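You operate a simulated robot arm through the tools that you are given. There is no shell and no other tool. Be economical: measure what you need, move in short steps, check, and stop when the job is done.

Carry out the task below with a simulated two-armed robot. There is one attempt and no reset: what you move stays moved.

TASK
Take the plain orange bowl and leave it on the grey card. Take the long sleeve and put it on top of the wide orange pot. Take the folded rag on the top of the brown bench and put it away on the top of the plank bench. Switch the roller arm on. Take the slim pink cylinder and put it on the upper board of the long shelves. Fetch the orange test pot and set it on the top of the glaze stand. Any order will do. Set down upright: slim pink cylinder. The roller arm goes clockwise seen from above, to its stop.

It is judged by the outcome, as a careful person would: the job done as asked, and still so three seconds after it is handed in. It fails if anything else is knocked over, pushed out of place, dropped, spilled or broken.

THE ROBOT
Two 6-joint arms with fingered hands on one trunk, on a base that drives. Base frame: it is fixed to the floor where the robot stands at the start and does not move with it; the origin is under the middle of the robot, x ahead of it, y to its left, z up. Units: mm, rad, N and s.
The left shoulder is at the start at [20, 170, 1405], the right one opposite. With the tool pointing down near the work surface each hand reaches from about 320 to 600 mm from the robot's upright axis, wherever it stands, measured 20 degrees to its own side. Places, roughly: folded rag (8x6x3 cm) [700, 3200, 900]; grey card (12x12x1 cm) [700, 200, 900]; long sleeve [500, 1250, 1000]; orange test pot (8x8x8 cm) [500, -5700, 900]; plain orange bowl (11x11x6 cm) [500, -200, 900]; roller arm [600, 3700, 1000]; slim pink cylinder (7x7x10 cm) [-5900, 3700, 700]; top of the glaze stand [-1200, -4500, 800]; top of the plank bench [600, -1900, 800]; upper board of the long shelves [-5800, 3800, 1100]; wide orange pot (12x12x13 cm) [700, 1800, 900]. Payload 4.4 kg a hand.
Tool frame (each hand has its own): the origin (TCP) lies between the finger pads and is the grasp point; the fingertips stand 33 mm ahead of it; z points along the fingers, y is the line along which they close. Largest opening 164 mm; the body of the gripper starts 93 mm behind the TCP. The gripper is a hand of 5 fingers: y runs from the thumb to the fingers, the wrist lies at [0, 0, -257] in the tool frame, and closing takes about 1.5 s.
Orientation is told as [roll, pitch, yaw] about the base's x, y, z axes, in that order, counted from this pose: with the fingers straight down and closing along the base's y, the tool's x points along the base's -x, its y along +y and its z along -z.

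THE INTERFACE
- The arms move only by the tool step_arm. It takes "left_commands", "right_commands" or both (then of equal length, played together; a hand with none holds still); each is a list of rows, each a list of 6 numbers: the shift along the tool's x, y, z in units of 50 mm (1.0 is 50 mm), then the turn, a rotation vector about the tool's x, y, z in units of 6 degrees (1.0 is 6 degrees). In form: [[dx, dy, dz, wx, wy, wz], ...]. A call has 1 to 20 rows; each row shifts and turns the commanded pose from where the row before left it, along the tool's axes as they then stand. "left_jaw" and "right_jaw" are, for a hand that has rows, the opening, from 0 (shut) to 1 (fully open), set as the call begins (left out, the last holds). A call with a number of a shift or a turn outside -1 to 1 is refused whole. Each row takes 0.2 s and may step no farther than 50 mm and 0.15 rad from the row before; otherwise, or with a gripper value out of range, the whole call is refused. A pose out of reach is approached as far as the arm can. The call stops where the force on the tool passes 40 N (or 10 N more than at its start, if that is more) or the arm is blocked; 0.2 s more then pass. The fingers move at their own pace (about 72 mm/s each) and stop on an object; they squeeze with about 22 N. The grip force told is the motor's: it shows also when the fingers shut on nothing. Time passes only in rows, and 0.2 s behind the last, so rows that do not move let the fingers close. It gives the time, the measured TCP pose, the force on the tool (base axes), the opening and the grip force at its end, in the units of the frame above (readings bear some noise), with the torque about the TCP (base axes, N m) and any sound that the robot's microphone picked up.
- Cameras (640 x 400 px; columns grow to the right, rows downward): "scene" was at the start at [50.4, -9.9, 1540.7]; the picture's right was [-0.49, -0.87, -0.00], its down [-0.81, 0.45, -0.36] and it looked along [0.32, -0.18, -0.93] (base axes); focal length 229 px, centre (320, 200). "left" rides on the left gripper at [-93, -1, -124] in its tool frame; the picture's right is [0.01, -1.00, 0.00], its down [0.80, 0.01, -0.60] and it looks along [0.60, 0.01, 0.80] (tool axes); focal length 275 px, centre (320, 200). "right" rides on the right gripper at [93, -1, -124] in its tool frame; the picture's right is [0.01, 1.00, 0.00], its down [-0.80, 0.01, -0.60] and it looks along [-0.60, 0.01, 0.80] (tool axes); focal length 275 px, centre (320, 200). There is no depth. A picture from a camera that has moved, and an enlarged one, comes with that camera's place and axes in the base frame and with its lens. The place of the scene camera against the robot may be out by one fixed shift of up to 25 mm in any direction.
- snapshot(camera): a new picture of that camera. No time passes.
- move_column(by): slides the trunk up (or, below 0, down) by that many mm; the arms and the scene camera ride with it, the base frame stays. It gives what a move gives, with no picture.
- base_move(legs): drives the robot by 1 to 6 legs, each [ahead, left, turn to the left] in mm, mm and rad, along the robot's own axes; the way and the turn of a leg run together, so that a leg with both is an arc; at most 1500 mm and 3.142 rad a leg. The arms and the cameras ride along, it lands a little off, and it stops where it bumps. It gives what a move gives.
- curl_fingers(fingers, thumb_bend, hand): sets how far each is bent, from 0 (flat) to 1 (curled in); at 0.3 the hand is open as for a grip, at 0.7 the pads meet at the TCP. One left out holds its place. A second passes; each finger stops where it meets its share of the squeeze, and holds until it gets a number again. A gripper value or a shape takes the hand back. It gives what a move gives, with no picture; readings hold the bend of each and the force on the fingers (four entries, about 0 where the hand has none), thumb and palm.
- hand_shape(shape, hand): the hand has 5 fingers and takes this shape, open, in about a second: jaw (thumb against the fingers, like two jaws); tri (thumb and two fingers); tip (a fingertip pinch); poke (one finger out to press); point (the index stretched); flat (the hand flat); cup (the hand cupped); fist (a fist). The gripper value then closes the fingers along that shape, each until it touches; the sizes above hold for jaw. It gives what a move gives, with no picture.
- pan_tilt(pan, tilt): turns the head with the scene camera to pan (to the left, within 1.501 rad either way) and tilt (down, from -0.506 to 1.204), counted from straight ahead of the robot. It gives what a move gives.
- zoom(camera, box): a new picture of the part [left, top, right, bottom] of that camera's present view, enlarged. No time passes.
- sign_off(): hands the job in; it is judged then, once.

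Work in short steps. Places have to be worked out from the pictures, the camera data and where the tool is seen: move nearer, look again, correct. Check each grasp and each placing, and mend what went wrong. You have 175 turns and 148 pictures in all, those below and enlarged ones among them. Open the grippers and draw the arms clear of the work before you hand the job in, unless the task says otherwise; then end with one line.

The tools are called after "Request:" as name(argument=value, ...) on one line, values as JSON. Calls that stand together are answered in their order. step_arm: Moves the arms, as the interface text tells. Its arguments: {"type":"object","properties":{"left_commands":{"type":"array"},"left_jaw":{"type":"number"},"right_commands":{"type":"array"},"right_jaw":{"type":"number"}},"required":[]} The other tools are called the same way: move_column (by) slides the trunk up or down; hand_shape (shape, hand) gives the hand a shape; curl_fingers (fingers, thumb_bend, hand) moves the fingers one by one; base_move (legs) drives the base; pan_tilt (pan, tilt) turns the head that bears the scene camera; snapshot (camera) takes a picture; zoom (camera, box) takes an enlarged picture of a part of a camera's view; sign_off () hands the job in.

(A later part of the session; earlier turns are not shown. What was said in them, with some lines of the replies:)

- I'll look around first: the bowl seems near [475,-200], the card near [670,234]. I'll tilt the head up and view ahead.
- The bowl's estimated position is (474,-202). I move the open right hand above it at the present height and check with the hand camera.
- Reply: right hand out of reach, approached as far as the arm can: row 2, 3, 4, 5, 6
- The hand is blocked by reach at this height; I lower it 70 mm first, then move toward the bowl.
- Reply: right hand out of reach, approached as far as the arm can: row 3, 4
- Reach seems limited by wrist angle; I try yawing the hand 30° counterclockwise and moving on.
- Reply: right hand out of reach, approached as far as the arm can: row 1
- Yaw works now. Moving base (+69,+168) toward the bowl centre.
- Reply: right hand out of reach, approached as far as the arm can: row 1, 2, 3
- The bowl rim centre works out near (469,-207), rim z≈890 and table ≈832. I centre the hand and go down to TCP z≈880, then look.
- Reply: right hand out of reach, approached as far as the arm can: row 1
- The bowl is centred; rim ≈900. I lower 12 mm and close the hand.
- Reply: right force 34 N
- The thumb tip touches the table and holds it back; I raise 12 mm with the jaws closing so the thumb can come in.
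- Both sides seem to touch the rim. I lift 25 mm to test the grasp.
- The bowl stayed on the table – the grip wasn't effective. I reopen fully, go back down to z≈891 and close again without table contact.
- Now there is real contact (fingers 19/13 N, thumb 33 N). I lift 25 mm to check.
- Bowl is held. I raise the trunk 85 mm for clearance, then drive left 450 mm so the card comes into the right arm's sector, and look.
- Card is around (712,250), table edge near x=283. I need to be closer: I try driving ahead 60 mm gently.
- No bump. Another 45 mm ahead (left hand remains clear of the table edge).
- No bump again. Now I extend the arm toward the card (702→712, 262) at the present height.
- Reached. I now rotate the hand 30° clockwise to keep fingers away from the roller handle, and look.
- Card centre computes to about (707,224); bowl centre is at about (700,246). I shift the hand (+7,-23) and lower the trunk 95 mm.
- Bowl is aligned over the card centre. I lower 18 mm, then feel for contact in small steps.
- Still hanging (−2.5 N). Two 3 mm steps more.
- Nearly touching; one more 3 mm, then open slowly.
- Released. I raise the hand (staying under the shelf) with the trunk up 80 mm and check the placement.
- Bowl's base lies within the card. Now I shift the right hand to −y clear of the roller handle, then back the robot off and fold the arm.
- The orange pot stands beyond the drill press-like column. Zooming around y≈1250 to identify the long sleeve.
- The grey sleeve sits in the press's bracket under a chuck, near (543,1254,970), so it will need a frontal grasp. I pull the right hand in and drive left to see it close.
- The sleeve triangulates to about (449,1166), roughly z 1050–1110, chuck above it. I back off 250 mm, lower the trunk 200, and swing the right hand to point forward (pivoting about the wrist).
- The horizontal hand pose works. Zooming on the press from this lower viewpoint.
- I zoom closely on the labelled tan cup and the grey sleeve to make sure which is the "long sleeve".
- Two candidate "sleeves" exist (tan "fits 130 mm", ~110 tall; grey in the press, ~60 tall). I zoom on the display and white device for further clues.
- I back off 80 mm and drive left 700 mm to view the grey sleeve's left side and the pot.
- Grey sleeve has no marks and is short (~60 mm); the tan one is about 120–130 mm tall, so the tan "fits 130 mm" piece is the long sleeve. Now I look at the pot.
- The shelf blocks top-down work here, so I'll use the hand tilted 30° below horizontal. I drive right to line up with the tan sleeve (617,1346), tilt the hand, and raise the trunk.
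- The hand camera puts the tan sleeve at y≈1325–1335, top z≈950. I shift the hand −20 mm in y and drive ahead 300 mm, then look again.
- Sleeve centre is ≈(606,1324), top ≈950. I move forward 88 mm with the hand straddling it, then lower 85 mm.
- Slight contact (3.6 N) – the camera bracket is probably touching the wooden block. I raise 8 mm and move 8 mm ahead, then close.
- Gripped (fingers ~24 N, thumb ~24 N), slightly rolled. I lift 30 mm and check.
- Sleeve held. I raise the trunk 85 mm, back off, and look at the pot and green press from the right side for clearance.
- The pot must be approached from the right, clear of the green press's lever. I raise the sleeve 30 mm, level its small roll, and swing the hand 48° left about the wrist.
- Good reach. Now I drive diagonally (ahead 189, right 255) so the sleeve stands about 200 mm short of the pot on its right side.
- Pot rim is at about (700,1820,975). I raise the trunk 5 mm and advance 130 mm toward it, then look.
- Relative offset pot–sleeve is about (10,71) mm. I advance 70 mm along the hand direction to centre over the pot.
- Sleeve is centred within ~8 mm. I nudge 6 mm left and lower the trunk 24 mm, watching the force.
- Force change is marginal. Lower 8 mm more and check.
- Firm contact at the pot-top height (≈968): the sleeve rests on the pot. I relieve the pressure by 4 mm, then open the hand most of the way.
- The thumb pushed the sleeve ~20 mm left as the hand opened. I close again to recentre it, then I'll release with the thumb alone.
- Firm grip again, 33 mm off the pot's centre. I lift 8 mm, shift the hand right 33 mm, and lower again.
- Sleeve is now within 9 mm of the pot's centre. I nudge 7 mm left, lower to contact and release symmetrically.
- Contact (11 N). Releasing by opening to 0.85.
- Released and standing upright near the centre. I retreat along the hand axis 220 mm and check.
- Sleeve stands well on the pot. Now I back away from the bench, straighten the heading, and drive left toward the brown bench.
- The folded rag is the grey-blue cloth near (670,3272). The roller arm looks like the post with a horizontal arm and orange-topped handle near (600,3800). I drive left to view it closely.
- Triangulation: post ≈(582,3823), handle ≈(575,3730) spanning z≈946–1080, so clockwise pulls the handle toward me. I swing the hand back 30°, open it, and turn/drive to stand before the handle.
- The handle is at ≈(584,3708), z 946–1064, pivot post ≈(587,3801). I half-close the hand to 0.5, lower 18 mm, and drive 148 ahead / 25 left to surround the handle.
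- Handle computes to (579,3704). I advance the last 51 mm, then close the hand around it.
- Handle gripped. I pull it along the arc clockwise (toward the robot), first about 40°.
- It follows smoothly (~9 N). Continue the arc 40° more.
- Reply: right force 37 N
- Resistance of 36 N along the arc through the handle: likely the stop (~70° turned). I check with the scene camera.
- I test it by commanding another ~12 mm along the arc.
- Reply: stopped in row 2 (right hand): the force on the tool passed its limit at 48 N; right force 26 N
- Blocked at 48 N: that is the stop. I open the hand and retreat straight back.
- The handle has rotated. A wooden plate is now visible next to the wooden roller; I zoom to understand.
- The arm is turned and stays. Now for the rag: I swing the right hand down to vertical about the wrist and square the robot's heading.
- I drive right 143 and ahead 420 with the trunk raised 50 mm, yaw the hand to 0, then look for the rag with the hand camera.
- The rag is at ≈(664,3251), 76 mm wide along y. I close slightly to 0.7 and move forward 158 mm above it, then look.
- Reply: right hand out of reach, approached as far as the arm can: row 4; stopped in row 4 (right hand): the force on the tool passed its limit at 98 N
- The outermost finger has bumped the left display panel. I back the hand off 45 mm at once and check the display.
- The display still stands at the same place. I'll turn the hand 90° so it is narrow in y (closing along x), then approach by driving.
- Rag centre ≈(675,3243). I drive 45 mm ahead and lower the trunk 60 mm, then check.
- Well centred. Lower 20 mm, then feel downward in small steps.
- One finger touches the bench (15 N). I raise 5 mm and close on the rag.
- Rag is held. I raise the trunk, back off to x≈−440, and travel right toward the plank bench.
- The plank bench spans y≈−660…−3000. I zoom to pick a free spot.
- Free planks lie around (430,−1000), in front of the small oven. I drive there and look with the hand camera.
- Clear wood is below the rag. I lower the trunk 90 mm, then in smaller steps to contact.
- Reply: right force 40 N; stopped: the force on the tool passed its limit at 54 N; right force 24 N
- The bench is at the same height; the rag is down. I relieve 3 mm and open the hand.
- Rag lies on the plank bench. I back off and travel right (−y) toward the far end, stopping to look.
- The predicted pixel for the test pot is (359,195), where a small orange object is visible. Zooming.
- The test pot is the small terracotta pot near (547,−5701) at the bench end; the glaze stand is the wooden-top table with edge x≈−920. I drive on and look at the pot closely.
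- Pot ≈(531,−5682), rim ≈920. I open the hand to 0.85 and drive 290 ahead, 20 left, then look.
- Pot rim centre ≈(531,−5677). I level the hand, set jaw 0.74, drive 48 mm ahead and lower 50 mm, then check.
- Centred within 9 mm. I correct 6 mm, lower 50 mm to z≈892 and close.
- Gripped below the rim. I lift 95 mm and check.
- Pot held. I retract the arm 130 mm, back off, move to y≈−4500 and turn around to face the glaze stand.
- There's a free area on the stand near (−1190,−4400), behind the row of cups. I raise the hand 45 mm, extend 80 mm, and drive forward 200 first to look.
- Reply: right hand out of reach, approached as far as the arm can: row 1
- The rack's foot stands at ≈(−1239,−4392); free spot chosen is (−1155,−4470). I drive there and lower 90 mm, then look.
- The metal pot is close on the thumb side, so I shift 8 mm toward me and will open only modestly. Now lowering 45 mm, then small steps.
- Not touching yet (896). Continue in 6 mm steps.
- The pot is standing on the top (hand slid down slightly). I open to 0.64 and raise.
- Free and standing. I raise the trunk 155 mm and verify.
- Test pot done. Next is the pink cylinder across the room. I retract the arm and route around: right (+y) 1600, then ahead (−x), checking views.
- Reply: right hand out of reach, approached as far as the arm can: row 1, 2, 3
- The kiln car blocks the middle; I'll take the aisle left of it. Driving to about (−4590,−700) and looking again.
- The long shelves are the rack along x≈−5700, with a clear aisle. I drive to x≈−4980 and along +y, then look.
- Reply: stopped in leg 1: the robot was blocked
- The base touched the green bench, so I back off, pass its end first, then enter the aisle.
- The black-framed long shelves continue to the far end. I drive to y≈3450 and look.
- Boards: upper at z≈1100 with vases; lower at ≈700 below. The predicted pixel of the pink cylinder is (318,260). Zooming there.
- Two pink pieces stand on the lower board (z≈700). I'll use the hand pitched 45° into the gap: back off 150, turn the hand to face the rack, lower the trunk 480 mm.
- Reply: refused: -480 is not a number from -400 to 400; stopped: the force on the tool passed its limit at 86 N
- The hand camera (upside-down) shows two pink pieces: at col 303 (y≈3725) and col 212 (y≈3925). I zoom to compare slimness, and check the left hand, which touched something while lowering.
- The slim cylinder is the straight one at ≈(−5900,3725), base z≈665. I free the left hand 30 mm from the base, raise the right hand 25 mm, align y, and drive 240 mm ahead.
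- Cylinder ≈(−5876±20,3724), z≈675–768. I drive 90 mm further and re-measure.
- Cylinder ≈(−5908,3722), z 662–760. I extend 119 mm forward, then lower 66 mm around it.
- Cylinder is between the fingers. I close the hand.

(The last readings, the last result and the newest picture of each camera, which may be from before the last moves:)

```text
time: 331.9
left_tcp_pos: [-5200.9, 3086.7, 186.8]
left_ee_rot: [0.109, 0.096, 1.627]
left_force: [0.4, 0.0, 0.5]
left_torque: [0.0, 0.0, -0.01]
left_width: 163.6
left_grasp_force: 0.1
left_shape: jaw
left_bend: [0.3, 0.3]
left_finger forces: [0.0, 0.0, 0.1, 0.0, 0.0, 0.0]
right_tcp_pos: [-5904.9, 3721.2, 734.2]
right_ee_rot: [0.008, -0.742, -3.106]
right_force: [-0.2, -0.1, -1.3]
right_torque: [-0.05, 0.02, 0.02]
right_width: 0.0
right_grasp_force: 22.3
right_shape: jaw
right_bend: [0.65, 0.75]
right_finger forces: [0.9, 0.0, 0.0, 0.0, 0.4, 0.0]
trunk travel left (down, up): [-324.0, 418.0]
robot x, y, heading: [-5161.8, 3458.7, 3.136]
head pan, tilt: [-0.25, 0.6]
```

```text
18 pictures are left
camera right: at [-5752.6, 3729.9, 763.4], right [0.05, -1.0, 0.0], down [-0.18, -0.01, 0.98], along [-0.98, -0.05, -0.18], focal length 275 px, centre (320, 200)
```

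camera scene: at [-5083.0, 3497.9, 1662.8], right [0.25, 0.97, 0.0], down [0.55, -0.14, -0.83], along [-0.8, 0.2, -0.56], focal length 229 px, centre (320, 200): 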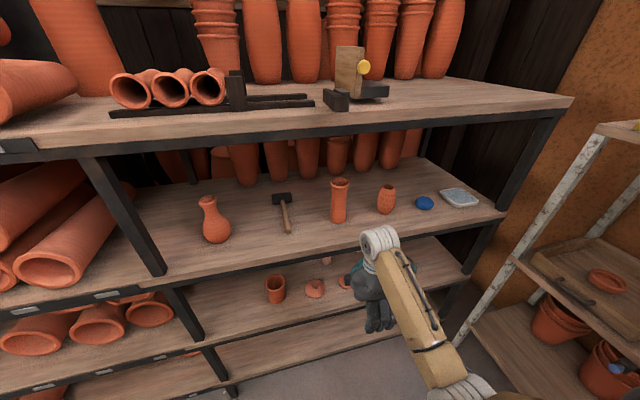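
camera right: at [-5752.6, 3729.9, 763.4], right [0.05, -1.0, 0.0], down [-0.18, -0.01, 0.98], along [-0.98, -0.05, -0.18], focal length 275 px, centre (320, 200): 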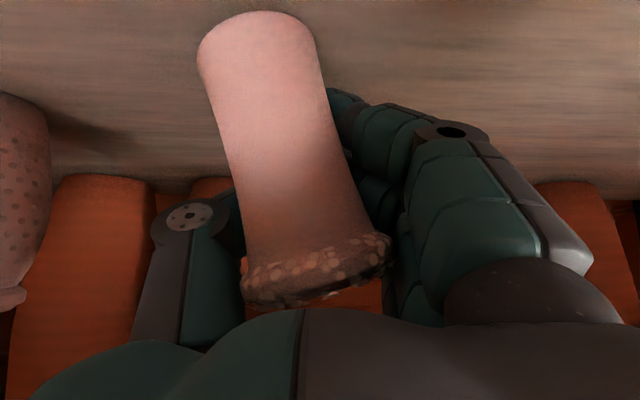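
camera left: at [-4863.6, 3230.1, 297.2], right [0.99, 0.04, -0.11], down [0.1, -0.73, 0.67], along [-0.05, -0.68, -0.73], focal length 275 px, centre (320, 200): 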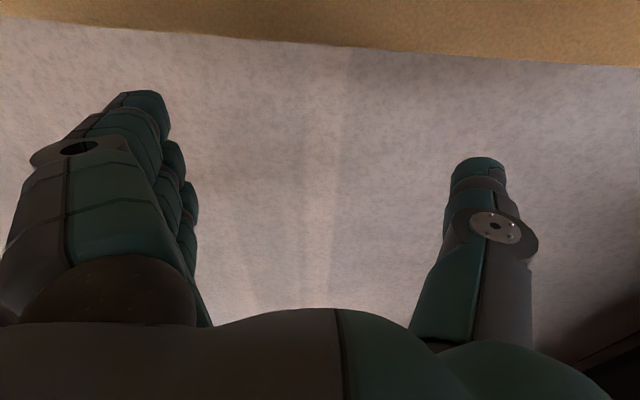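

The cylinder slid toward the palm and tilted ~15° while the fingers closed behind it. I reopen gradually so it settles back upright.

Request:
step_arm(right_commands=[[0, 0, 0, 0, 0, 0], [0, 0, 0, 0, 0, 0], [0, 0, 0, 0, 0, 0]], right_jaw=0.35)

Request:
snapshot(camera="right")

```text
time: 332.7
left_tcp_pos: [-5201.5, 3085.9, 188.9]
left_ee_rot: [0.109, 0.096, 1.629]
left_force: [-0.4, 0.3, 0.3]
left_torque: [-0.03, 0.01, -0.02]
left_width: 163.8
left_grasp_force: 0.0
left_shape: jaw
left_bend: [0.3, 0.3]
left_finger forces: [0.1, 0.0, 0.0, 0.0, 0.2, 0.1]
right_tcp_pos: [-5906.4, 3722.7, 733.8]
right_ee_rot: [0.008, -0.743, -3.105]
right_force: [-0.3, 0.0, -0.3]
right_torque: [-0.01, 0.0, 0.01]
right_width: 56.6
right_grasp_force: 0.0
right_shape: jaw
right_bend: [0.73, 0.76]
right_finger forces: [0.0, 0.1, 0.0, 0.0, 0.2, 0.0]
trunk travel left (down, up): [-324.0, 418.0]
robot x, y, heading: [-5157.2, 3460.4, 3.131]
head pan, tilt: [-0.25, 0.6]
```

```text
17 pictures are left
camera right: at [-5752.5, 3730.0, 763.3], right [0.05, -1.0, 0.0], down [-0.18, -0.01, 0.98], along [-0.98, -0.05, -0.18], focal length 275 px, centre (320, 200)
```

right: 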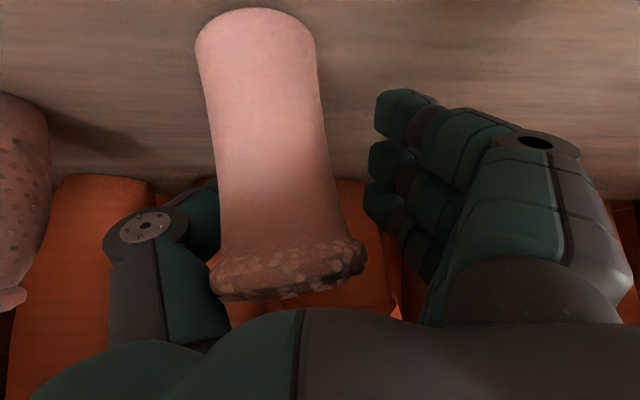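

Request:
step_arm(right_commands=[[0, 0, 0, 0, 0, 0], [0, 0, 0, 0, 0, 0], [0, 0, 0, 0, 0, 0], [0, 0, 0, 0, 0, 0], [0, 0, 0, 0, 0, 0]], right_jaw=0.9)

Request:
snapshot(camera="right")

```text
time: 333.9
left_tcp_pos: [-5201.6, 3085.8, 188.5]
left_ee_rot: [0.11, 0.096, 1.628]
left_force: [0.4, -0.3, -0.6]
left_torque: [0.03, 0.01, 0.01]
left_width: 163.7
left_grasp_force: 0.1
left_shape: jaw
left_bend: [0.3, 0.3]
left_finger forces: [0.0, 0.0, 0.0, 0.1, 0.1, 0.1]
right_tcp_pos: [-5905.6, 3722.4, 733.5]
right_ee_rot: [0.006, -0.743, -3.106]
right_force: [-0.3, 0.3, 0.2]
right_torque: [-0.05, 0.01, 0.01]
right_width: 147.4
right_grasp_force: 0.0
right_shape: jaw
right_bend: [0.48, 0.49]
right_finger forces: [0.1, 0.0, 0.1, 0.0, 0.4, 0.0]
trunk travel left (down, up): [-324.0, 418.0]
robot x, y, heading: [-5159.5, 3456.2, 3.14]
head pan, tilt: [-0.25, 0.6]
```

```text
16 pictures are left
camera right: at [-5752.5, 3729.9, 763.4], right [0.05, -1.0, 0.0], down [-0.18, -0.01, 0.98], along [-0.98, -0.05, -0.18], focal length 275 px, centre (320, 200)
```

right: 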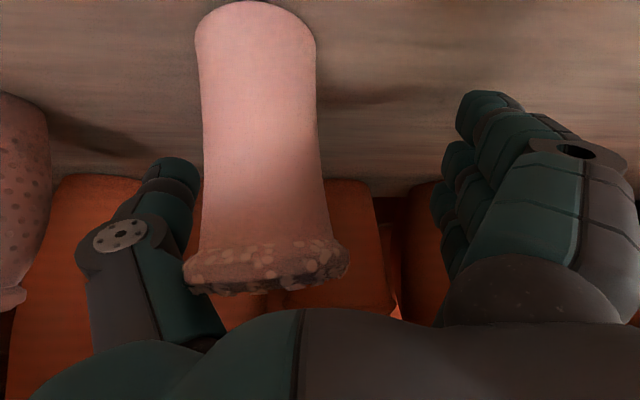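

It stands upright again at ≈(−5873,3748). I shift the hand +26 mm in y and retreat 30 mm so the pads meet its axis.

Request:
step_arm(right_commands=[[0, -0.54, 0, 0, 0, 0], [0.44, 0, -0.4, 0, 0, 0], [0, 0, 0, 0, 0, 0]])

Request:
snapshot(camera="right")

```text
time: 334.7
left_tcp_pos: [-5200.2, 3086.4, 188.4]
left_ee_rot: [0.108, 0.096, 1.627]
left_force: [-0.5, -0.6, 0.2]
left_torque: [0.02, 0.01, 0.0]
left_width: 164.0
left_grasp_force: 0.1
left_shape: jaw
left_bend: [0.3, 0.3]
left_finger forces: [0.0, 0.1, 0.1, 0.1, 0.1, 0.0]
right_tcp_pos: [-5875.8, 3749.9, 734.1]
right_ee_rot: [0.006, -0.744, -3.105]
right_force: [0.6, 0.1, -0.7]
right_torque: [-0.02, -0.03, 0.0]
right_width: 147.1
right_grasp_force: 0.0
right_shape: jaw
right_bend: [0.48, 0.49]
right_finger forces: [0.1, 0.0, 0.1, 0.0, 0.1, 0.0]
trunk travel left (down, up): [-324.0, 418.0]
robot x, y, heading: [-5155.7, 3459.6, 3.136]
head pan, tilt: [-0.25, 0.6]
```

```text
15 pictures are left
camera right: at [-5723.8, 3758.2, 763.3], right [0.05, -1.0, 0.0], down [-0.18, -0.01, 0.98], along [-0.98, -0.05, -0.18], focal length 275 px, centre (320, 200)
```

right: 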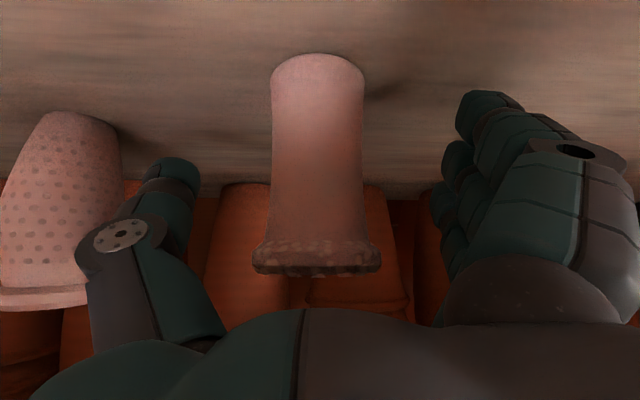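

Contacts were low on the cylinder because of the 43° pitch. I pitch the hand 18° more horizontal about the TCP and lower 9 mm, so the fingers meet it evenly.

Request:
step_arm(right_commands=[[0, 0, 0, 0, -1, 0], [0, 0, 0, 0, -1, 0], [0, 0, 0, 0, -1, 0], [0.16, 0, 0.09, 0, 0, 0]])

Request:
snapshot(camera="right")

```text
time: 335.7
left_tcp_pos: [-5202.7, 3086.5, 189.6]
left_ee_rot: [0.11, 0.097, 1.628]
left_force: [0.3, -0.4, -0.9]
left_torque: [0.01, 0.0, 0.02]
left_width: 164.0
left_grasp_force: 0.0
left_shape: jaw
left_bend: [0.3, 0.3]
left_finger forces: [0.0, 0.1, 0.1, 0.0, 0.0, 0.1]
right_tcp_pos: [-5877.3, 3750.2, 727.1]
right_ee_rot: [0.013, -1.062, -3.112]
right_force: [0.4, 1.3, 7.2]
right_torque: [-0.55, 0.02, 0.02]
right_width: 147.5
right_grasp_force: 0.1
right_shape: jaw
right_bend: [0.48, 0.49]
right_finger forces: [6.7, 0.1, 0.1, 0.0, 0.0, 0.0]
trunk travel left (down, up): [-324.0, 418.0]
robot x, y, heading: [-5157.7, 3459.7, 3.134]
head pan, tilt: [-0.25, 0.6]
```

```text
14 pictures are left
camera right: at [-5723.4, 3757.6, 707.5], right [0.05, -1.0, 0.0], down [0.13, 0.0, 0.99], along [-0.99, -0.05, 0.13], focal length 275 px, centre (320, 200)
```

right: 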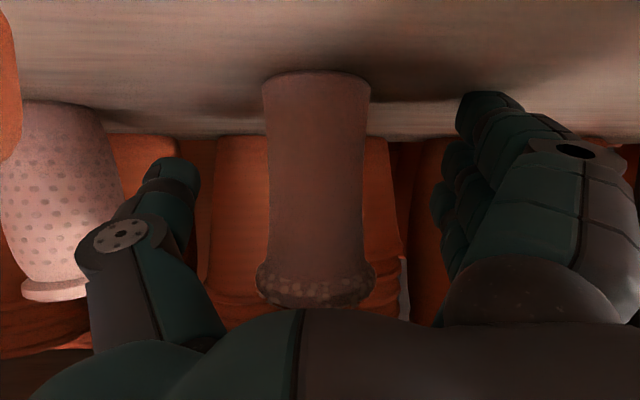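

A finger just touches the board (7 N). I raise 6 mm, retreat 6 mm, and close.

Request:
step_arm(right_commands=[[-0.05, 0, -0.165, 0, 0, 0], [0, 0, 0, 0, 0, 0]])

Request:
step_arm(right_commands=[[0, 0, 0, 0, 0, 0], [0, 0, 0, 0, 0, 0], [0, 0, 0, 0, 0, 0], [0, 0, 0, 0, 0, 0], [0, 0, 0, 0, 0, 0], [0, 0, 0, 0, 0, 0]], right_jaw=0)

Request:
snapshot(camera="right")

```text
time: 336.3
left_tcp_pos: [-5201.5, 3086.2, 188.9]
left_ee_rot: [0.111, 0.096, 1.628]
left_force: [0.1, 0.5, -0.1]
left_torque: [0.0, 0.03, -0.02]
left_width: 164.0
left_grasp_force: 0.0
left_shape: jaw
left_bend: [0.3, 0.3]
left_finger forces: [0.0, 0.0, 0.1, 0.0, 0.1, 0.0]
right_tcp_pos: [-5870.0, 3751.7, 730.1]
right_ee_rot: [0.01, -1.055, -3.111]
right_force: [0.5, -0.5, -0.1]
right_torque: [0.0, 0.01, 0.0]
right_width: 147.3
right_grasp_force: 0.1
right_shape: jaw
right_bend: [0.48, 0.49]
right_finger forces: [0.0, 0.0, 0.1, 0.0, 0.0, 0.0]
trunk travel left (down, up): [-324.0, 418.0]
robot x, y, heading: [-5155.6, 3456.9, 3.136]
head pan, tilt: [-0.25, 0.6]
```

```text
time: 337.7
left_tcp_pos: [-5201.0, 3086.8, 187.3]
left_ee_rot: [0.109, 0.096, 1.627]
left_force: [0.0, 0.4, 0.1]
left_torque: [0.01, 0.0, 0.01]
left_width: 164.0
left_grasp_force: 0.1
left_shape: jaw
left_bend: [0.3, 0.3]
left_finger forces: [0.1, 0.1, 0.0, 0.0, 0.0, 0.1]
right_tcp_pos: [-5870.7, 3749.9, 733.7]
right_ee_rot: [0.01, -1.058, -3.111]
right_force: [-0.2, -2.8, 4.3]
right_torque: [-0.23, -0.02, 0.0]
right_width: 28.8
right_grasp_force: 19.3
right_shape: jaw
right_bend: [0.69, 0.77]
right_finger forces: [20.4, 0.2, 0.0, 0.1, 19.2, 0.1]
trunk travel left (down, up): [-324.0, 418.0]
robot x, y, heading: [-5158.1, 3460.9, 3.138]
head pan, tilt: [-0.25, 0.6]
```

```text
13 pictures are left
camera right: at [-5717.2, 3757.4, 713.2], right [0.05, -1.0, -0.01], down [0.13, 0.0, 0.99], along [-0.99, -0.05, 0.13], focal length 275 px, centre (320, 200)
```

right: 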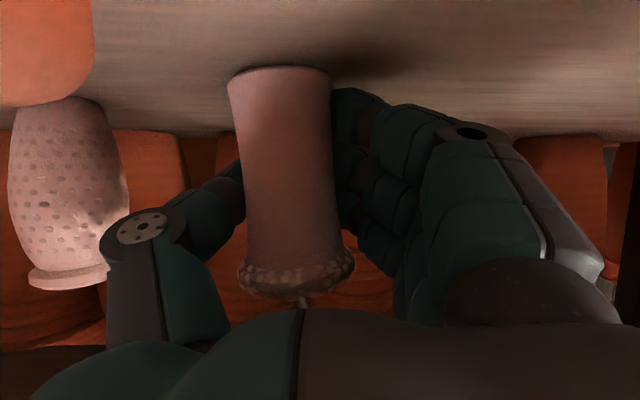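

Now there is a real pinch (20 N / 19 N) and it's nearly upright. I lift 30 mm to test.

Request:
move_column(by=30)

Request:
snapshot(camera="right")

```text
time: 338.4
left_tcp_pos: [-5201.7, 3086.8, 219.7]
left_ee_rot: [0.109, 0.099, 1.629]
left_force: [-0.1, -0.5, -0.2]
left_torque: [-0.01, 0.0, 0.01]
left_width: 163.8
left_grasp_force: 0.0
left_shape: jaw
left_bend: [0.3, 0.3]
left_finger forces: [0.0, 0.0, 0.0, 0.0, 0.0, 0.0]
right_tcp_pos: [-5870.4, 3751.4, 760.9]
right_ee_rot: [0.011, -1.055, -3.113]
right_force: [0.0, -0.4, -2.3]
right_torque: [-0.03, 0.04, -0.05]
right_width: 22.5
right_grasp_force: 22.3
right_shape: jaw
right_bend: [0.68, 0.78]
right_finger forces: [17.5, 0.6, 2.9, 0.1, 19.8, 0.1]
trunk travel left (down, up): [-354.0, 388.0]
robot x, y, heading: [-5158.4, 3457.0, 3.14]
head pan, tilt: [-0.25, 0.6]
```

```text
12 pictures are left
camera right: at [-5717.0, 3758.4, 741.0], right [0.05, -1.0, -0.01], down [0.13, 0.0, 0.99], along [-0.99, -0.05, 0.13], focal length 275 px, centre (320, 200)
```

right: 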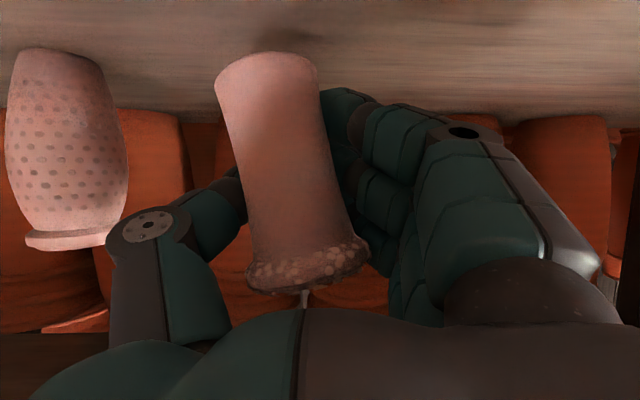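

Lifted and held. I raise 45 mm more to clear the lids, then retract out of the rack (base back 290, arm back 90).

Request:
move_column(by=42)

Request:
base_move(legs=[[-290, 0, 0]])

Request:
step_arm(right_commands=[[0.29, 0, -0.52, 0, 0, 0], [0.29, 0, -0.52, 0, 0, 0], [0.29, 0, -0.52, 0, 0, 0]])

Request:
snapshot(camera="right")

```text
time: 339.3
left_tcp_pos: [-5201.0, 3086.6, 259.7]
left_ee_rot: [0.108, 0.098, 1.629]
left_force: [0.5, -0.1, -0.1]
left_torque: [-0.01, -0.01, 0.0]
left_width: 164.0
left_grasp_force: 0.0
left_shape: jaw
left_bend: [0.3, 0.3]
left_finger forces: [0.0, 0.0, 0.0, 0.0, 0.1, 0.0]
right_tcp_pos: [-5871.4, 3752.3, 801.9]
right_ee_rot: [0.01, -1.056, -3.109]
right_force: [-0.5, -0.1, -1.9]
right_torque: [-0.03, 0.06, -0.02]
right_width: 22.5
right_grasp_force: 21.4
right_shape: jaw
right_bend: [0.68, 0.78]
right_finger forces: [17.7, 0.7, 2.9, 0.1, 19.8, 0.1]
trunk travel left (down, up): [-396.0, 346.0]
robot x, y, heading: [-5158.2, 3459.5, 3.139]
head pan, tilt: [-0.25, 0.6]
```

```text
time: 341.3
left_tcp_pos: [-4911.4, 3084.6, 260.7]
left_ee_rot: [0.109, 0.096, 1.628]
left_force: [1.1, 0.3, 0.1]
left_torque: [-0.01, 0.0, -0.02]
left_width: 164.3
left_grasp_force: 0.1
left_shape: jaw
left_bend: [0.3, 0.3]
left_finger forces: [0.0, 0.0, 0.1, 0.1, 0.0, 0.1]
right_tcp_pos: [-5580.2, 3750.0, 804.6]
right_ee_rot: [0.011, -1.056, -3.111]
right_force: [-0.6, 0.0, -2.3]
right_torque: [-0.03, -0.02, 0.02]
right_width: 22.2
right_grasp_force: 22.4
right_shape: jaw
right_bend: [0.68, 0.78]
right_finger forces: [17.5, 0.6, 2.9, 0.1, 19.8, 0.0]
trunk travel left (down, up): [-396.0, 346.0]
robot x, y, heading: [-4870.7, 3458.8, 3.132]
head pan, tilt: [-0.25, 0.6]
```

```text
time: 342.1
left_tcp_pos: [-4912.3, 3084.9, 260.1]
left_ee_rot: [0.111, 0.097, 1.628]
left_force: [0.0, -0.3, 0.6]
left_torque: [-0.03, -0.02, 0.01]
left_width: 163.8
left_grasp_force: 0.0
left_shape: jaw
left_bend: [0.3, 0.3]
left_finger forces: [0.1, 0.0, 0.0, 0.0, 0.0, 0.1]
right_tcp_pos: [-5491.3, 3753.8, 803.1]
right_ee_rot: [0.01, -1.057, -3.111]
right_force: [-0.7, 0.3, -1.8]
right_torque: [-0.06, 0.02, 0.0]
right_width: 22.4
right_grasp_force: 22.0
right_shape: jaw
right_bend: [0.68, 0.78]
right_finger forces: [17.5, 0.5, 2.8, 0.0, 19.9, 0.0]
trunk travel left (down, up): [-396.0, 346.0]
robot x, y, heading: [-4873.5, 3454.7, 3.136]
head pan, tilt: [-0.25, 0.6]
```

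```text
11 pictures are left
camera right: at [-5337.5, 3760.7, 784.0], right [0.05, -1.0, -0.01], down [0.13, 0.0, 0.99], along [-0.99, -0.05, 0.13], focal length 275 px, centre (320, 200)
```

right: 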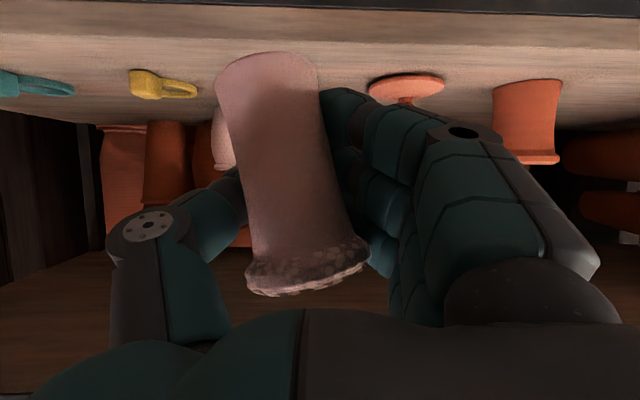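

Out of the rack. I back 60 mm, roll the hand ~11° to make the cylinder vertical, raise the trunk fully and the arm 60 mm.

Request:
base_move(legs=[[-60, 0, 0]])

Request:
step_arm(right_commands=[[0, 0, 0, -0.445, 0, 0.8], [0, 0, 0, -0.445, 0, 0.8]])

Request:
move_column(by=345)

Request:
step_arm(right_commands=[[-0.52, 0, -0.29, 0, 0, 0], [-0.52, 0, -0.29, 0, 0, 0]])

Request:
snapshot(camera="right")

Request:
snapshot(camera="scene")

```text
time: 343.0
left_tcp_pos: [-4851.0, 3084.7, 259.2]
left_ee_rot: [0.11, 0.096, 1.629]
left_force: [0.6, -0.4, 0.2]
left_torque: [-0.01, 0.03, 0.0]
left_width: 163.8
left_grasp_force: 0.0
left_shape: jaw
left_bend: [0.3, 0.3]
left_finger forces: [0.1, 0.0, 0.0, 0.1, 0.0, 0.0]
right_tcp_pos: [-5431.4, 3752.7, 803.2]
right_ee_rot: [0.01, -1.059, -3.11]
right_force: [0.9, -0.2, -1.7]
right_torque: [-0.04, 0.02, 0.02]
right_width: 22.5
right_grasp_force: 21.5
right_shape: jaw
right_bend: [0.68, 0.78]
right_finger forces: [17.4, 0.5, 2.9, 0.0, 19.7, 0.0]
trunk travel left (down, up): [-396.0, 346.0]
robot x, y, heading: [-4812.4, 3458.7, 3.139]
head pan, tilt: [-0.25, 0.6]
```

```text
time: 343.6
left_tcp_pos: [-4851.0, 3083.8, 260.3]
left_ee_rot: [0.109, 0.098, 1.628]
left_force: [0.5, -0.5, 0.6]
left_torque: [0.0, -0.01, 0.01]
left_width: 163.7
left_grasp_force: 0.0
left_shape: jaw
left_bend: [0.3, 0.3]
left_finger forces: [0.0, 0.0, 0.0, 0.0, 0.1, 0.1]
right_tcp_pos: [-5430.7, 3752.7, 801.7]
right_ee_rot: [0.387, -1.024, 2.846]
right_force: [0.4, -0.5, -2.1]
right_torque: [-0.01, 0.04, -0.02]
right_width: 22.4
right_grasp_force: 21.8
right_shape: jaw
right_bend: [0.68, 0.78]
right_finger forces: [17.3, 0.6, 2.8, 0.1, 20.0, 0.0]
trunk travel left (down, up): [-396.0, 346.0]
robot x, y, heading: [-4809.9, 3455.9, 3.142]
head pan, tilt: [-0.25, 0.6]
```

```text
time: 347.0
left_tcp_pos: [-4851.1, 3085.2, 605.2]
left_ee_rot: [0.11, 0.095, 1.627]
left_force: [-0.5, -0.2, 0.1]
left_torque: [-0.01, 0.03, 0.02]
left_width: 163.9
left_grasp_force: 0.1
left_shape: jaw
left_bend: [0.3, 0.3]
left_finger forces: [0.0, 0.0, 0.0, 0.1, 0.0, 0.0]
right_tcp_pos: [-5432.2, 3753.1, 1146.2]
right_ee_rot: [0.386, -1.023, 2.847]
right_force: [-0.5, 0.0, -1.2]
right_torque: [-0.03, -0.01, -0.02]
right_width: 22.4
right_grasp_force: 21.8
right_shape: jaw
right_bend: [0.68, 0.78]
right_finger forces: [17.3, 0.7, 2.8, 0.1, 19.9, 0.0]
trunk travel left (down, up): [-741.0, 1.0]
robot x, y, heading: [-4808.2, 3455.9, 3.133]
head pan, tilt: [-0.25, 0.6]
```

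```text
time: 347.6
left_tcp_pos: [-4850.6, 3084.6, 605.3]
left_ee_rot: [0.111, 0.1, 1.63]
left_force: [0.8, -0.3, 0.5]
left_torque: [-0.05, -0.01, 0.02]
left_width: 163.9
left_grasp_force: 0.1
left_shape: jaw
left_bend: [0.3, 0.3]
left_finger forces: [0.1, 0.1, 0.1, 0.0, 0.1, 0.0]
right_tcp_pos: [-5431.4, 3764.9, 1205.8]
right_ee_rot: [0.385, -1.023, 2.846]
right_force: [-0.6, -0.4, -1.7]
right_torque: [-0.05, 0.02, 0.04]
right_width: 22.3
right_grasp_force: 22.0
right_shape: jaw
right_bend: [0.68, 0.78]
right_finger forces: [17.3, 0.6, 2.7, 0.1, 20.0, 0.0]
trunk travel left (down, up): [-741.0, 1.0]
robot x, y, heading: [-4809.4, 3457.1, 3.128]
head pan, tilt: [-0.25, 0.6]
```

```text
10 pictures are left
camera right: at [-5278.0, 3769.1, 1187.8], right [0.04, -0.98, 0.19], down [0.12, 0.19, 0.97], along [-0.99, -0.02, 0.13], focal length 275 px, centre (320, 200)
```

right: 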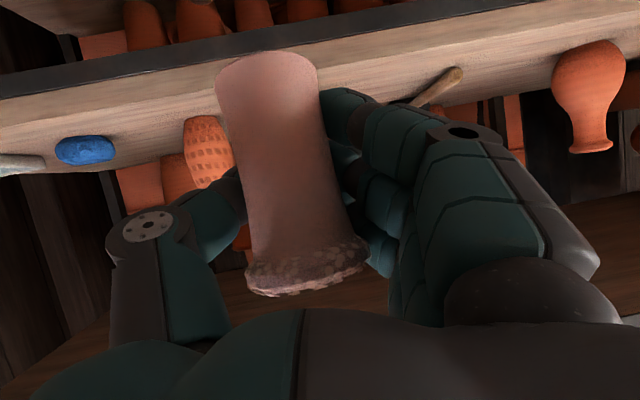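

```text
9 pictures are left
camera scene: at [-4913.7, 3497.8, 1668.7], right [0.25, 0.97, 0.0], down [0.55, -0.14, -0.82], along [-0.8, 0.21, -0.57], focal length 229 px, centre (320, 200)
```

scene: 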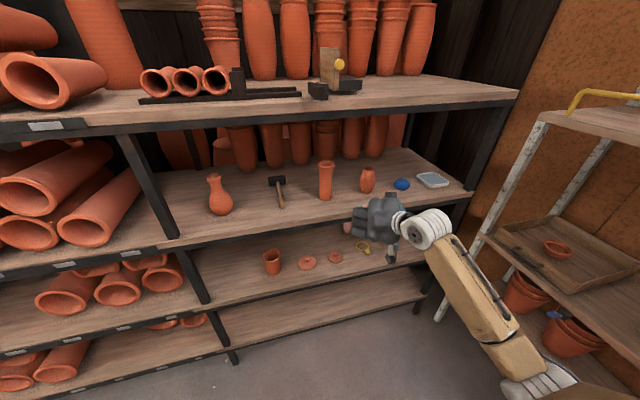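

The cylinder is now vertical, ~50 mm above the upper board (z≈1080). I choose the free spot (−5655,3625) between hammer and tall vase, and drive there.

Request:
base_move(legs=[[0, 140, 0], [150, 0, 0]])

Request:
snapshot(camera="right")

```text
time: 349.9
left_tcp_pos: [-5005.7, 2945.8, 604.0]
left_ee_rot: [0.107, 0.094, 1.625]
left_force: [-0.1, -0.2, 0.2]
left_torque: [0.0, -0.05, 0.02]
left_width: 163.6
left_grasp_force: 0.1
left_shape: jaw
left_bend: [0.3, 0.3]
left_finger forces: [0.0, 0.1, 0.0, 0.0, 0.0, 0.1]
right_tcp_pos: [-5584.5, 3628.0, 1205.8]
right_ee_rot: [0.383, -1.023, 2.844]
right_force: [-0.3, -0.6, -1.1]
right_torque: [-0.02, 0.02, 0.03]
right_width: 22.2
right_grasp_force: 22.2
right_shape: jaw
right_bend: [0.68, 0.78]
right_finger forces: [17.3, 0.6, 2.9, 0.0, 19.9, 0.0]
trunk travel left (down, up): [-741.0, 1.0]
robot x, y, heading: [-4958.3, 3317.8, 3.132]
head pan, tilt: [-0.25, 0.6]
```

```text
8 pictures are left
camera right: at [-5430.4, 3631.0, 1187.2], right [0.04, -0.98, 0.18], down [0.12, 0.19, 0.97], along [-0.99, -0.02, 0.13], focal length 275 px, centre (320, 200)
```

right: 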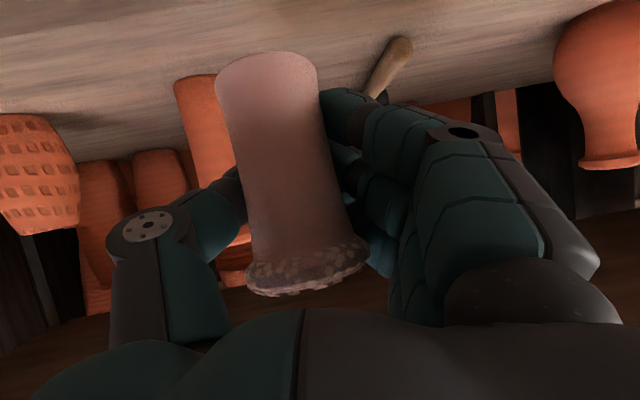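

To keep the thumb clear of the tall vase I go to (−5636,3605): ahead 52, left 23; then lower in steps.

Request:
base_move(legs=[[52, 23, 0]])

Request:
move_column(by=-35)

Request:
snapshot(camera="right")

```text
time: 350.9
left_tcp_pos: [-5058.6, 2922.6, 604.9]
left_ee_rot: [0.108, 0.096, 1.625]
left_force: [-0.5, 0.1, 0.1]
left_torque: [0.02, -0.07, 0.03]
left_width: 164.1
left_grasp_force: 0.0
left_shape: jaw
left_bend: [0.3, 0.3]
left_finger forces: [0.1, 0.0, 0.1, 0.0, 0.0, 0.1]
right_tcp_pos: [-5637.9, 3605.3, 1205.8]
right_ee_rot: [0.382, -1.02, 2.848]
right_force: [-1.3, -0.8, -1.3]
right_torque: [-0.04, -0.01, -0.02]
right_width: 22.4
right_grasp_force: 22.2
right_shape: jaw
right_bend: [0.68, 0.78]
right_finger forces: [17.3, 0.7, 2.8, 0.1, 19.8, 0.0]
trunk travel left (down, up): [-741.0, 1.0]
robot x, y, heading: [-5012.3, 3300.0, 3.137]
head pan, tilt: [-0.25, 0.6]
```

```text
time: 351.7
left_tcp_pos: [-5056.7, 2922.8, 570.8]
left_ee_rot: [0.11, 0.096, 1.625]
left_force: [0.2, 0.0, 0.6]
left_torque: [0.02, -0.02, 0.0]
left_width: 164.3
left_grasp_force: 0.0
left_shape: jaw
left_bend: [0.3, 0.3]
left_finger forces: [0.1, 0.0, 0.1, 0.1, 0.0, 0.0]
right_tcp_pos: [-5634.4, 3607.5, 1172.2]
right_ee_rot: [0.386, -1.024, 2.843]
right_force: [0.3, -0.6, -1.8]
right_torque: [-0.05, 0.02, 0.01]
right_width: 22.3
right_grasp_force: 22.0
right_shape: jaw
right_bend: [0.68, 0.78]
right_finger forces: [17.2, 0.6, 2.8, 0.1, 19.8, 0.0]
trunk travel left (down, up): [-706.0, 36.0]
robot x, y, heading: [-5012.8, 3298.2, 3.13]
head pan, tilt: [-0.25, 0.6]
```

```text
7 pictures are left
camera right: at [-5480.8, 3608.9, 1153.2], right [0.04, -0.98, 0.19], down [0.12, 0.19, 0.97], along [-0.99, -0.02, 0.13], focal length 275 px, centre (320, 200)
```

right: 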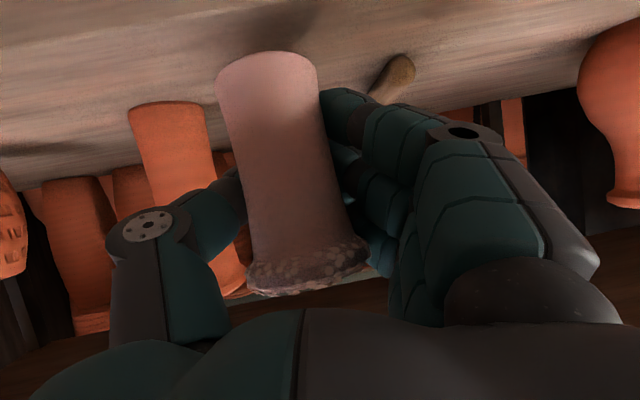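

Request:
move_column(by=-12)

Request:
move_column(by=-6)

Request:
move_column(by=-5)

```text
time: 352.3
left_tcp_pos: [-5057.5, 2923.2, 558.7]
left_ee_rot: [0.111, 0.097, 1.625]
left_force: [-0.9, -0.2, -1.1]
left_torque: [0.01, -0.01, 0.01]
left_width: 164.0
left_grasp_force: 0.1
left_shape: jaw
left_bend: [0.3, 0.3]
left_finger forces: [0.0, 0.0, 0.0, 0.0, 0.0, 0.1]
right_tcp_pos: [-5635.7, 3605.3, 1158.7]
right_ee_rot: [0.385, -1.023, 2.842]
right_force: [-0.1, 0.5, -2.2]
right_torque: [-0.01, 0.04, 0.01]
right_width: 22.4
right_grasp_force: 22.0
right_shape: jaw
right_bend: [0.68, 0.78]
right_finger forces: [17.2, 0.7, 2.8, 0.0, 19.8, 0.0]
trunk travel left (down, up): [-694.0, 48.0]
robot x, y, heading: [-5012.0, 3297.2, 3.129]
head pan, tilt: [-0.25, 0.6]
```

```text
time: 352.8
left_tcp_pos: [-5058.1, 2923.2, 552.5]
left_ee_rot: [0.111, 0.097, 1.626]
left_force: [-0.6, 0.7, 0.3]
left_torque: [0.0, -0.04, -0.02]
left_width: 163.9
left_grasp_force: 0.1
left_shape: jaw
left_bend: [0.3, 0.3]
left_finger forces: [0.0, 0.0, 0.1, 0.0, 0.0, 0.0]
right_tcp_pos: [-5635.9, 3606.8, 1154.0]
right_ee_rot: [0.386, -1.025, 2.842]
right_force: [0.0, 0.0, -1.0]
right_torque: [-0.02, 0.02, -0.03]
right_width: 22.3
right_grasp_force: 21.7
right_shape: jaw
right_bend: [0.68, 0.78]
right_finger forces: [17.3, 0.6, 2.9, 0.0, 19.8, 0.0]
trunk travel left (down, up): [-688.0, 54.0]
robot x, y, heading: [-5011.7, 3296.9, 3.129]
head pan, tilt: [-0.25, 0.6]
```

```text
time: 353.4
left_tcp_pos: [-5056.7, 2923.4, 548.4]
left_ee_rot: [0.109, 0.095, 1.626]
left_force: [0.4, -0.3, 0.1]
left_torque: [0.0, 0.0, -0.01]
left_width: 163.7
left_grasp_force: 0.1
left_shape: jaw
left_bend: [0.3, 0.3]
left_finger forces: [0.0, 0.1, 0.1, 0.1, 0.0, 0.0]
right_tcp_pos: [-5636.2, 3606.1, 1150.5]
right_ee_rot: [0.385, -1.028, 2.843]
right_force: [-0.8, 0.5, 6.3]
right_torque: [0.09, -0.17, 0.04]
right_width: 22.2
right_grasp_force: 22.2
right_shape: jaw
right_bend: [0.68, 0.78]
right_finger forces: [17.2, 0.6, 3.8, 0.1, 21.7, 0.0]
trunk travel left (down, up): [-683.0, 59.0]
robot x, y, heading: [-5009.7, 3294.6, 3.136]
head pan, tilt: [-0.25, 0.6]
```

Contact (≈8 N). I open the hand to 0.75 and look.

Request:
step_arm(right_commands=[[0, 0, 0, 0, 0, 0], [0, 0, 0, 0, 0, 0], [0, 0, 0, 0, 0, 0], [0, 0, 0, 0, 0, 0], [0, 0, 0, 0, 0, 0], [0, 0, 0, 0, 0, 0]], right_jaw=0.75)

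Request:
snapshot(camera="right")

```text
time: 354.8
left_tcp_pos: [-5057.3, 2923.5, 546.5]
left_ee_rot: [0.109, 0.097, 1.626]
left_force: [-0.5, 0.3, -0.9]
left_torque: [0.0, 0.0, -0.05]
left_width: 163.8
left_grasp_force: 0.0
left_shape: jaw
left_bend: [0.3, 0.3]
left_finger forces: [0.0, 0.1, 0.0, 0.0, 0.0, 0.1]
right_tcp_pos: [-5635.1, 3604.8, 1148.9]
right_ee_rot: [0.384, -1.025, 2.844]
right_force: [0.0, -0.7, 0.1]
right_torque: [0.01, 0.01, 0.02]
right_width: 122.4
right_grasp_force: 0.1
right_shape: jaw
right_bend: [0.63, 0.62]
right_finger forces: [0.0, 0.0, 0.0, 0.1, 0.0, 0.0]
trunk travel left (down, up): [-683.0, 59.0]
robot x, y, heading: [-5013.6, 3297.5, 3.127]
head pan, tilt: [-0.25, 0.6]
```

```text
6 pictures are left
camera right: at [-5481.4, 3608.6, 1129.9], right [0.04, -0.98, 0.19], down [0.12, 0.19, 0.97], along [-0.99, -0.02, 0.13], focal length 275 px, centre (320, 200)
```

right: 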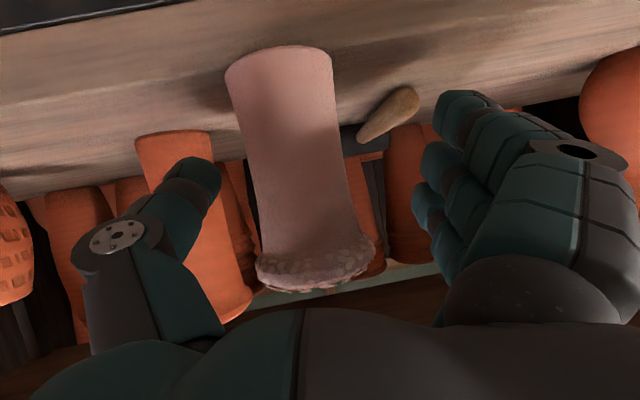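

Standing upright and free. I retreat straight back 300 mm and verify with the scene camera.

Request:
base_move(legs=[[-250, 0, 0]])

Request:
snapshot(camera="right")

Request:
zoom(camera="scene", box=[220, 130, 420, 290])

```text
time: 356.6
left_tcp_pos: [-4807.5, 2921.0, 547.5]
left_ee_rot: [0.113, 0.095, 1.625]
left_force: [0.1, 0.0, -0.3]
left_torque: [-0.03, 0.04, 0.0]
left_width: 164.0
left_grasp_force: 0.0
left_shape: jaw
left_bend: [0.3, 0.3]
left_finger forces: [0.1, 0.0, 0.1, 0.0, 0.0, 0.0]
right_tcp_pos: [-5384.3, 3604.5, 1150.0]
right_ee_rot: [0.387, -1.026, 2.843]
right_force: [0.7, 0.2, 0.7]
right_torque: [0.03, 0.02, 0.01]
right_width: 122.3
right_grasp_force: 0.0
right_shape: jaw
right_bend: [0.63, 0.62]
right_finger forces: [0.0, 0.0, 0.0, 0.0, 0.0, 0.1]
trunk travel left (down, up): [-683.0, 59.0]
robot x, y, heading: [-4762.5, 3297.1, 3.132]
head pan, tilt: [-0.25, 0.6]
```

```text
5 pictures are left
camera right: at [-5230.6, 3606.7, 1130.5], right [0.04, -0.98, 0.19], down [0.12, 0.19, 0.97], along [-0.99, -0.02, 0.13], focal length 275 px, centre (320, 200)
```

right: 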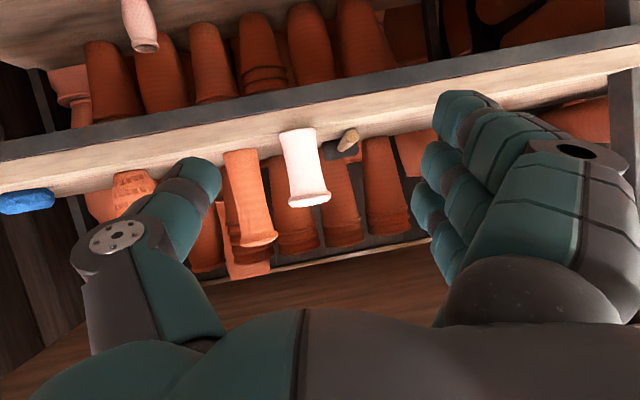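

```text
2.50 times, centred on (320, 210) of scene
camera zoom: at [-4867.0, 3334.1, 1610.8], right [0.26, 0.97, 0.0], down [0.55, -0.14, -0.83], along [-0.8, 0.21, -0.56], focal length 574 px, centre (320, 175)
```

zoom: 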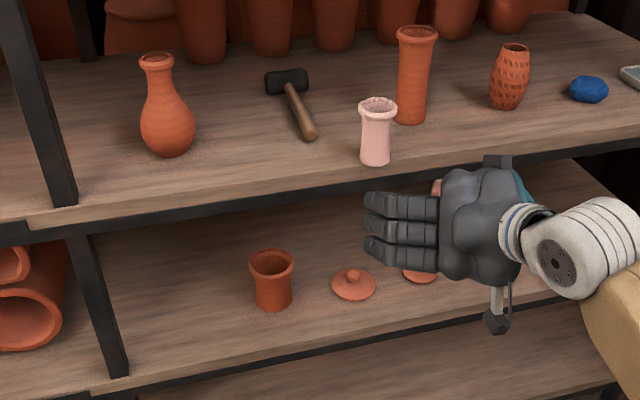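

The slim pink cylinder stands upright on the upper board, and everything around it is in place. I open the right hand fully and hand in.

Request:
step_arm(right_commands=[[0, 0, 0, 0, 0, 0], [0, 0, 0, 0, 0, 0], [0, 0, 0, 0, 0, 0]], right_jaw=1)

Request:
sign_off()

```text
time: 357.4
left_tcp_pos: [-4808.4, 2920.6, 547.5]
left_ee_rot: [0.11, 0.097, 1.624]
left_force: [0.1, 0.3, 0.4]
left_torque: [0.01, 0.02, 0.0]
left_width: 164.2
left_grasp_force: 0.1
left_shape: jaw
left_bend: [0.3, 0.3]
left_finger forces: [0.0, 0.0, 0.0, 0.1, 0.0, 0.1]
right_tcp_pos: [-5386.5, 3603.5, 1147.4]
right_ee_rot: [0.385, -1.024, 2.844]
right_force: [0.4, -0.3, -0.2]
right_torque: [0.0, 0.02, 0.02]
right_width: 164.1
right_grasp_force: 0.0
right_shape: jaw
right_bend: [0.3, 0.3]
right_finger forces: [0.0, 0.0, 0.1, 0.1, 0.1, 0.0]
trunk travel left (down, up): [-683.0, 59.0]
robot x, y, heading: [-4763.8, 3292.0, 3.134]
head pan, tilt: [-0.25, 0.6]
```

```text
The job is handed in.
```

All six parts are done and handed in. I took the tan "fits 130 mm" piece as the long sleeve, since the scene didn't settle it. I bumped a scale display by the rag hard enough to stop the arm at 98 N, and the robot's base against a green bench. Pictures afterwards showed the display about where it was and everything on the bench still standing.
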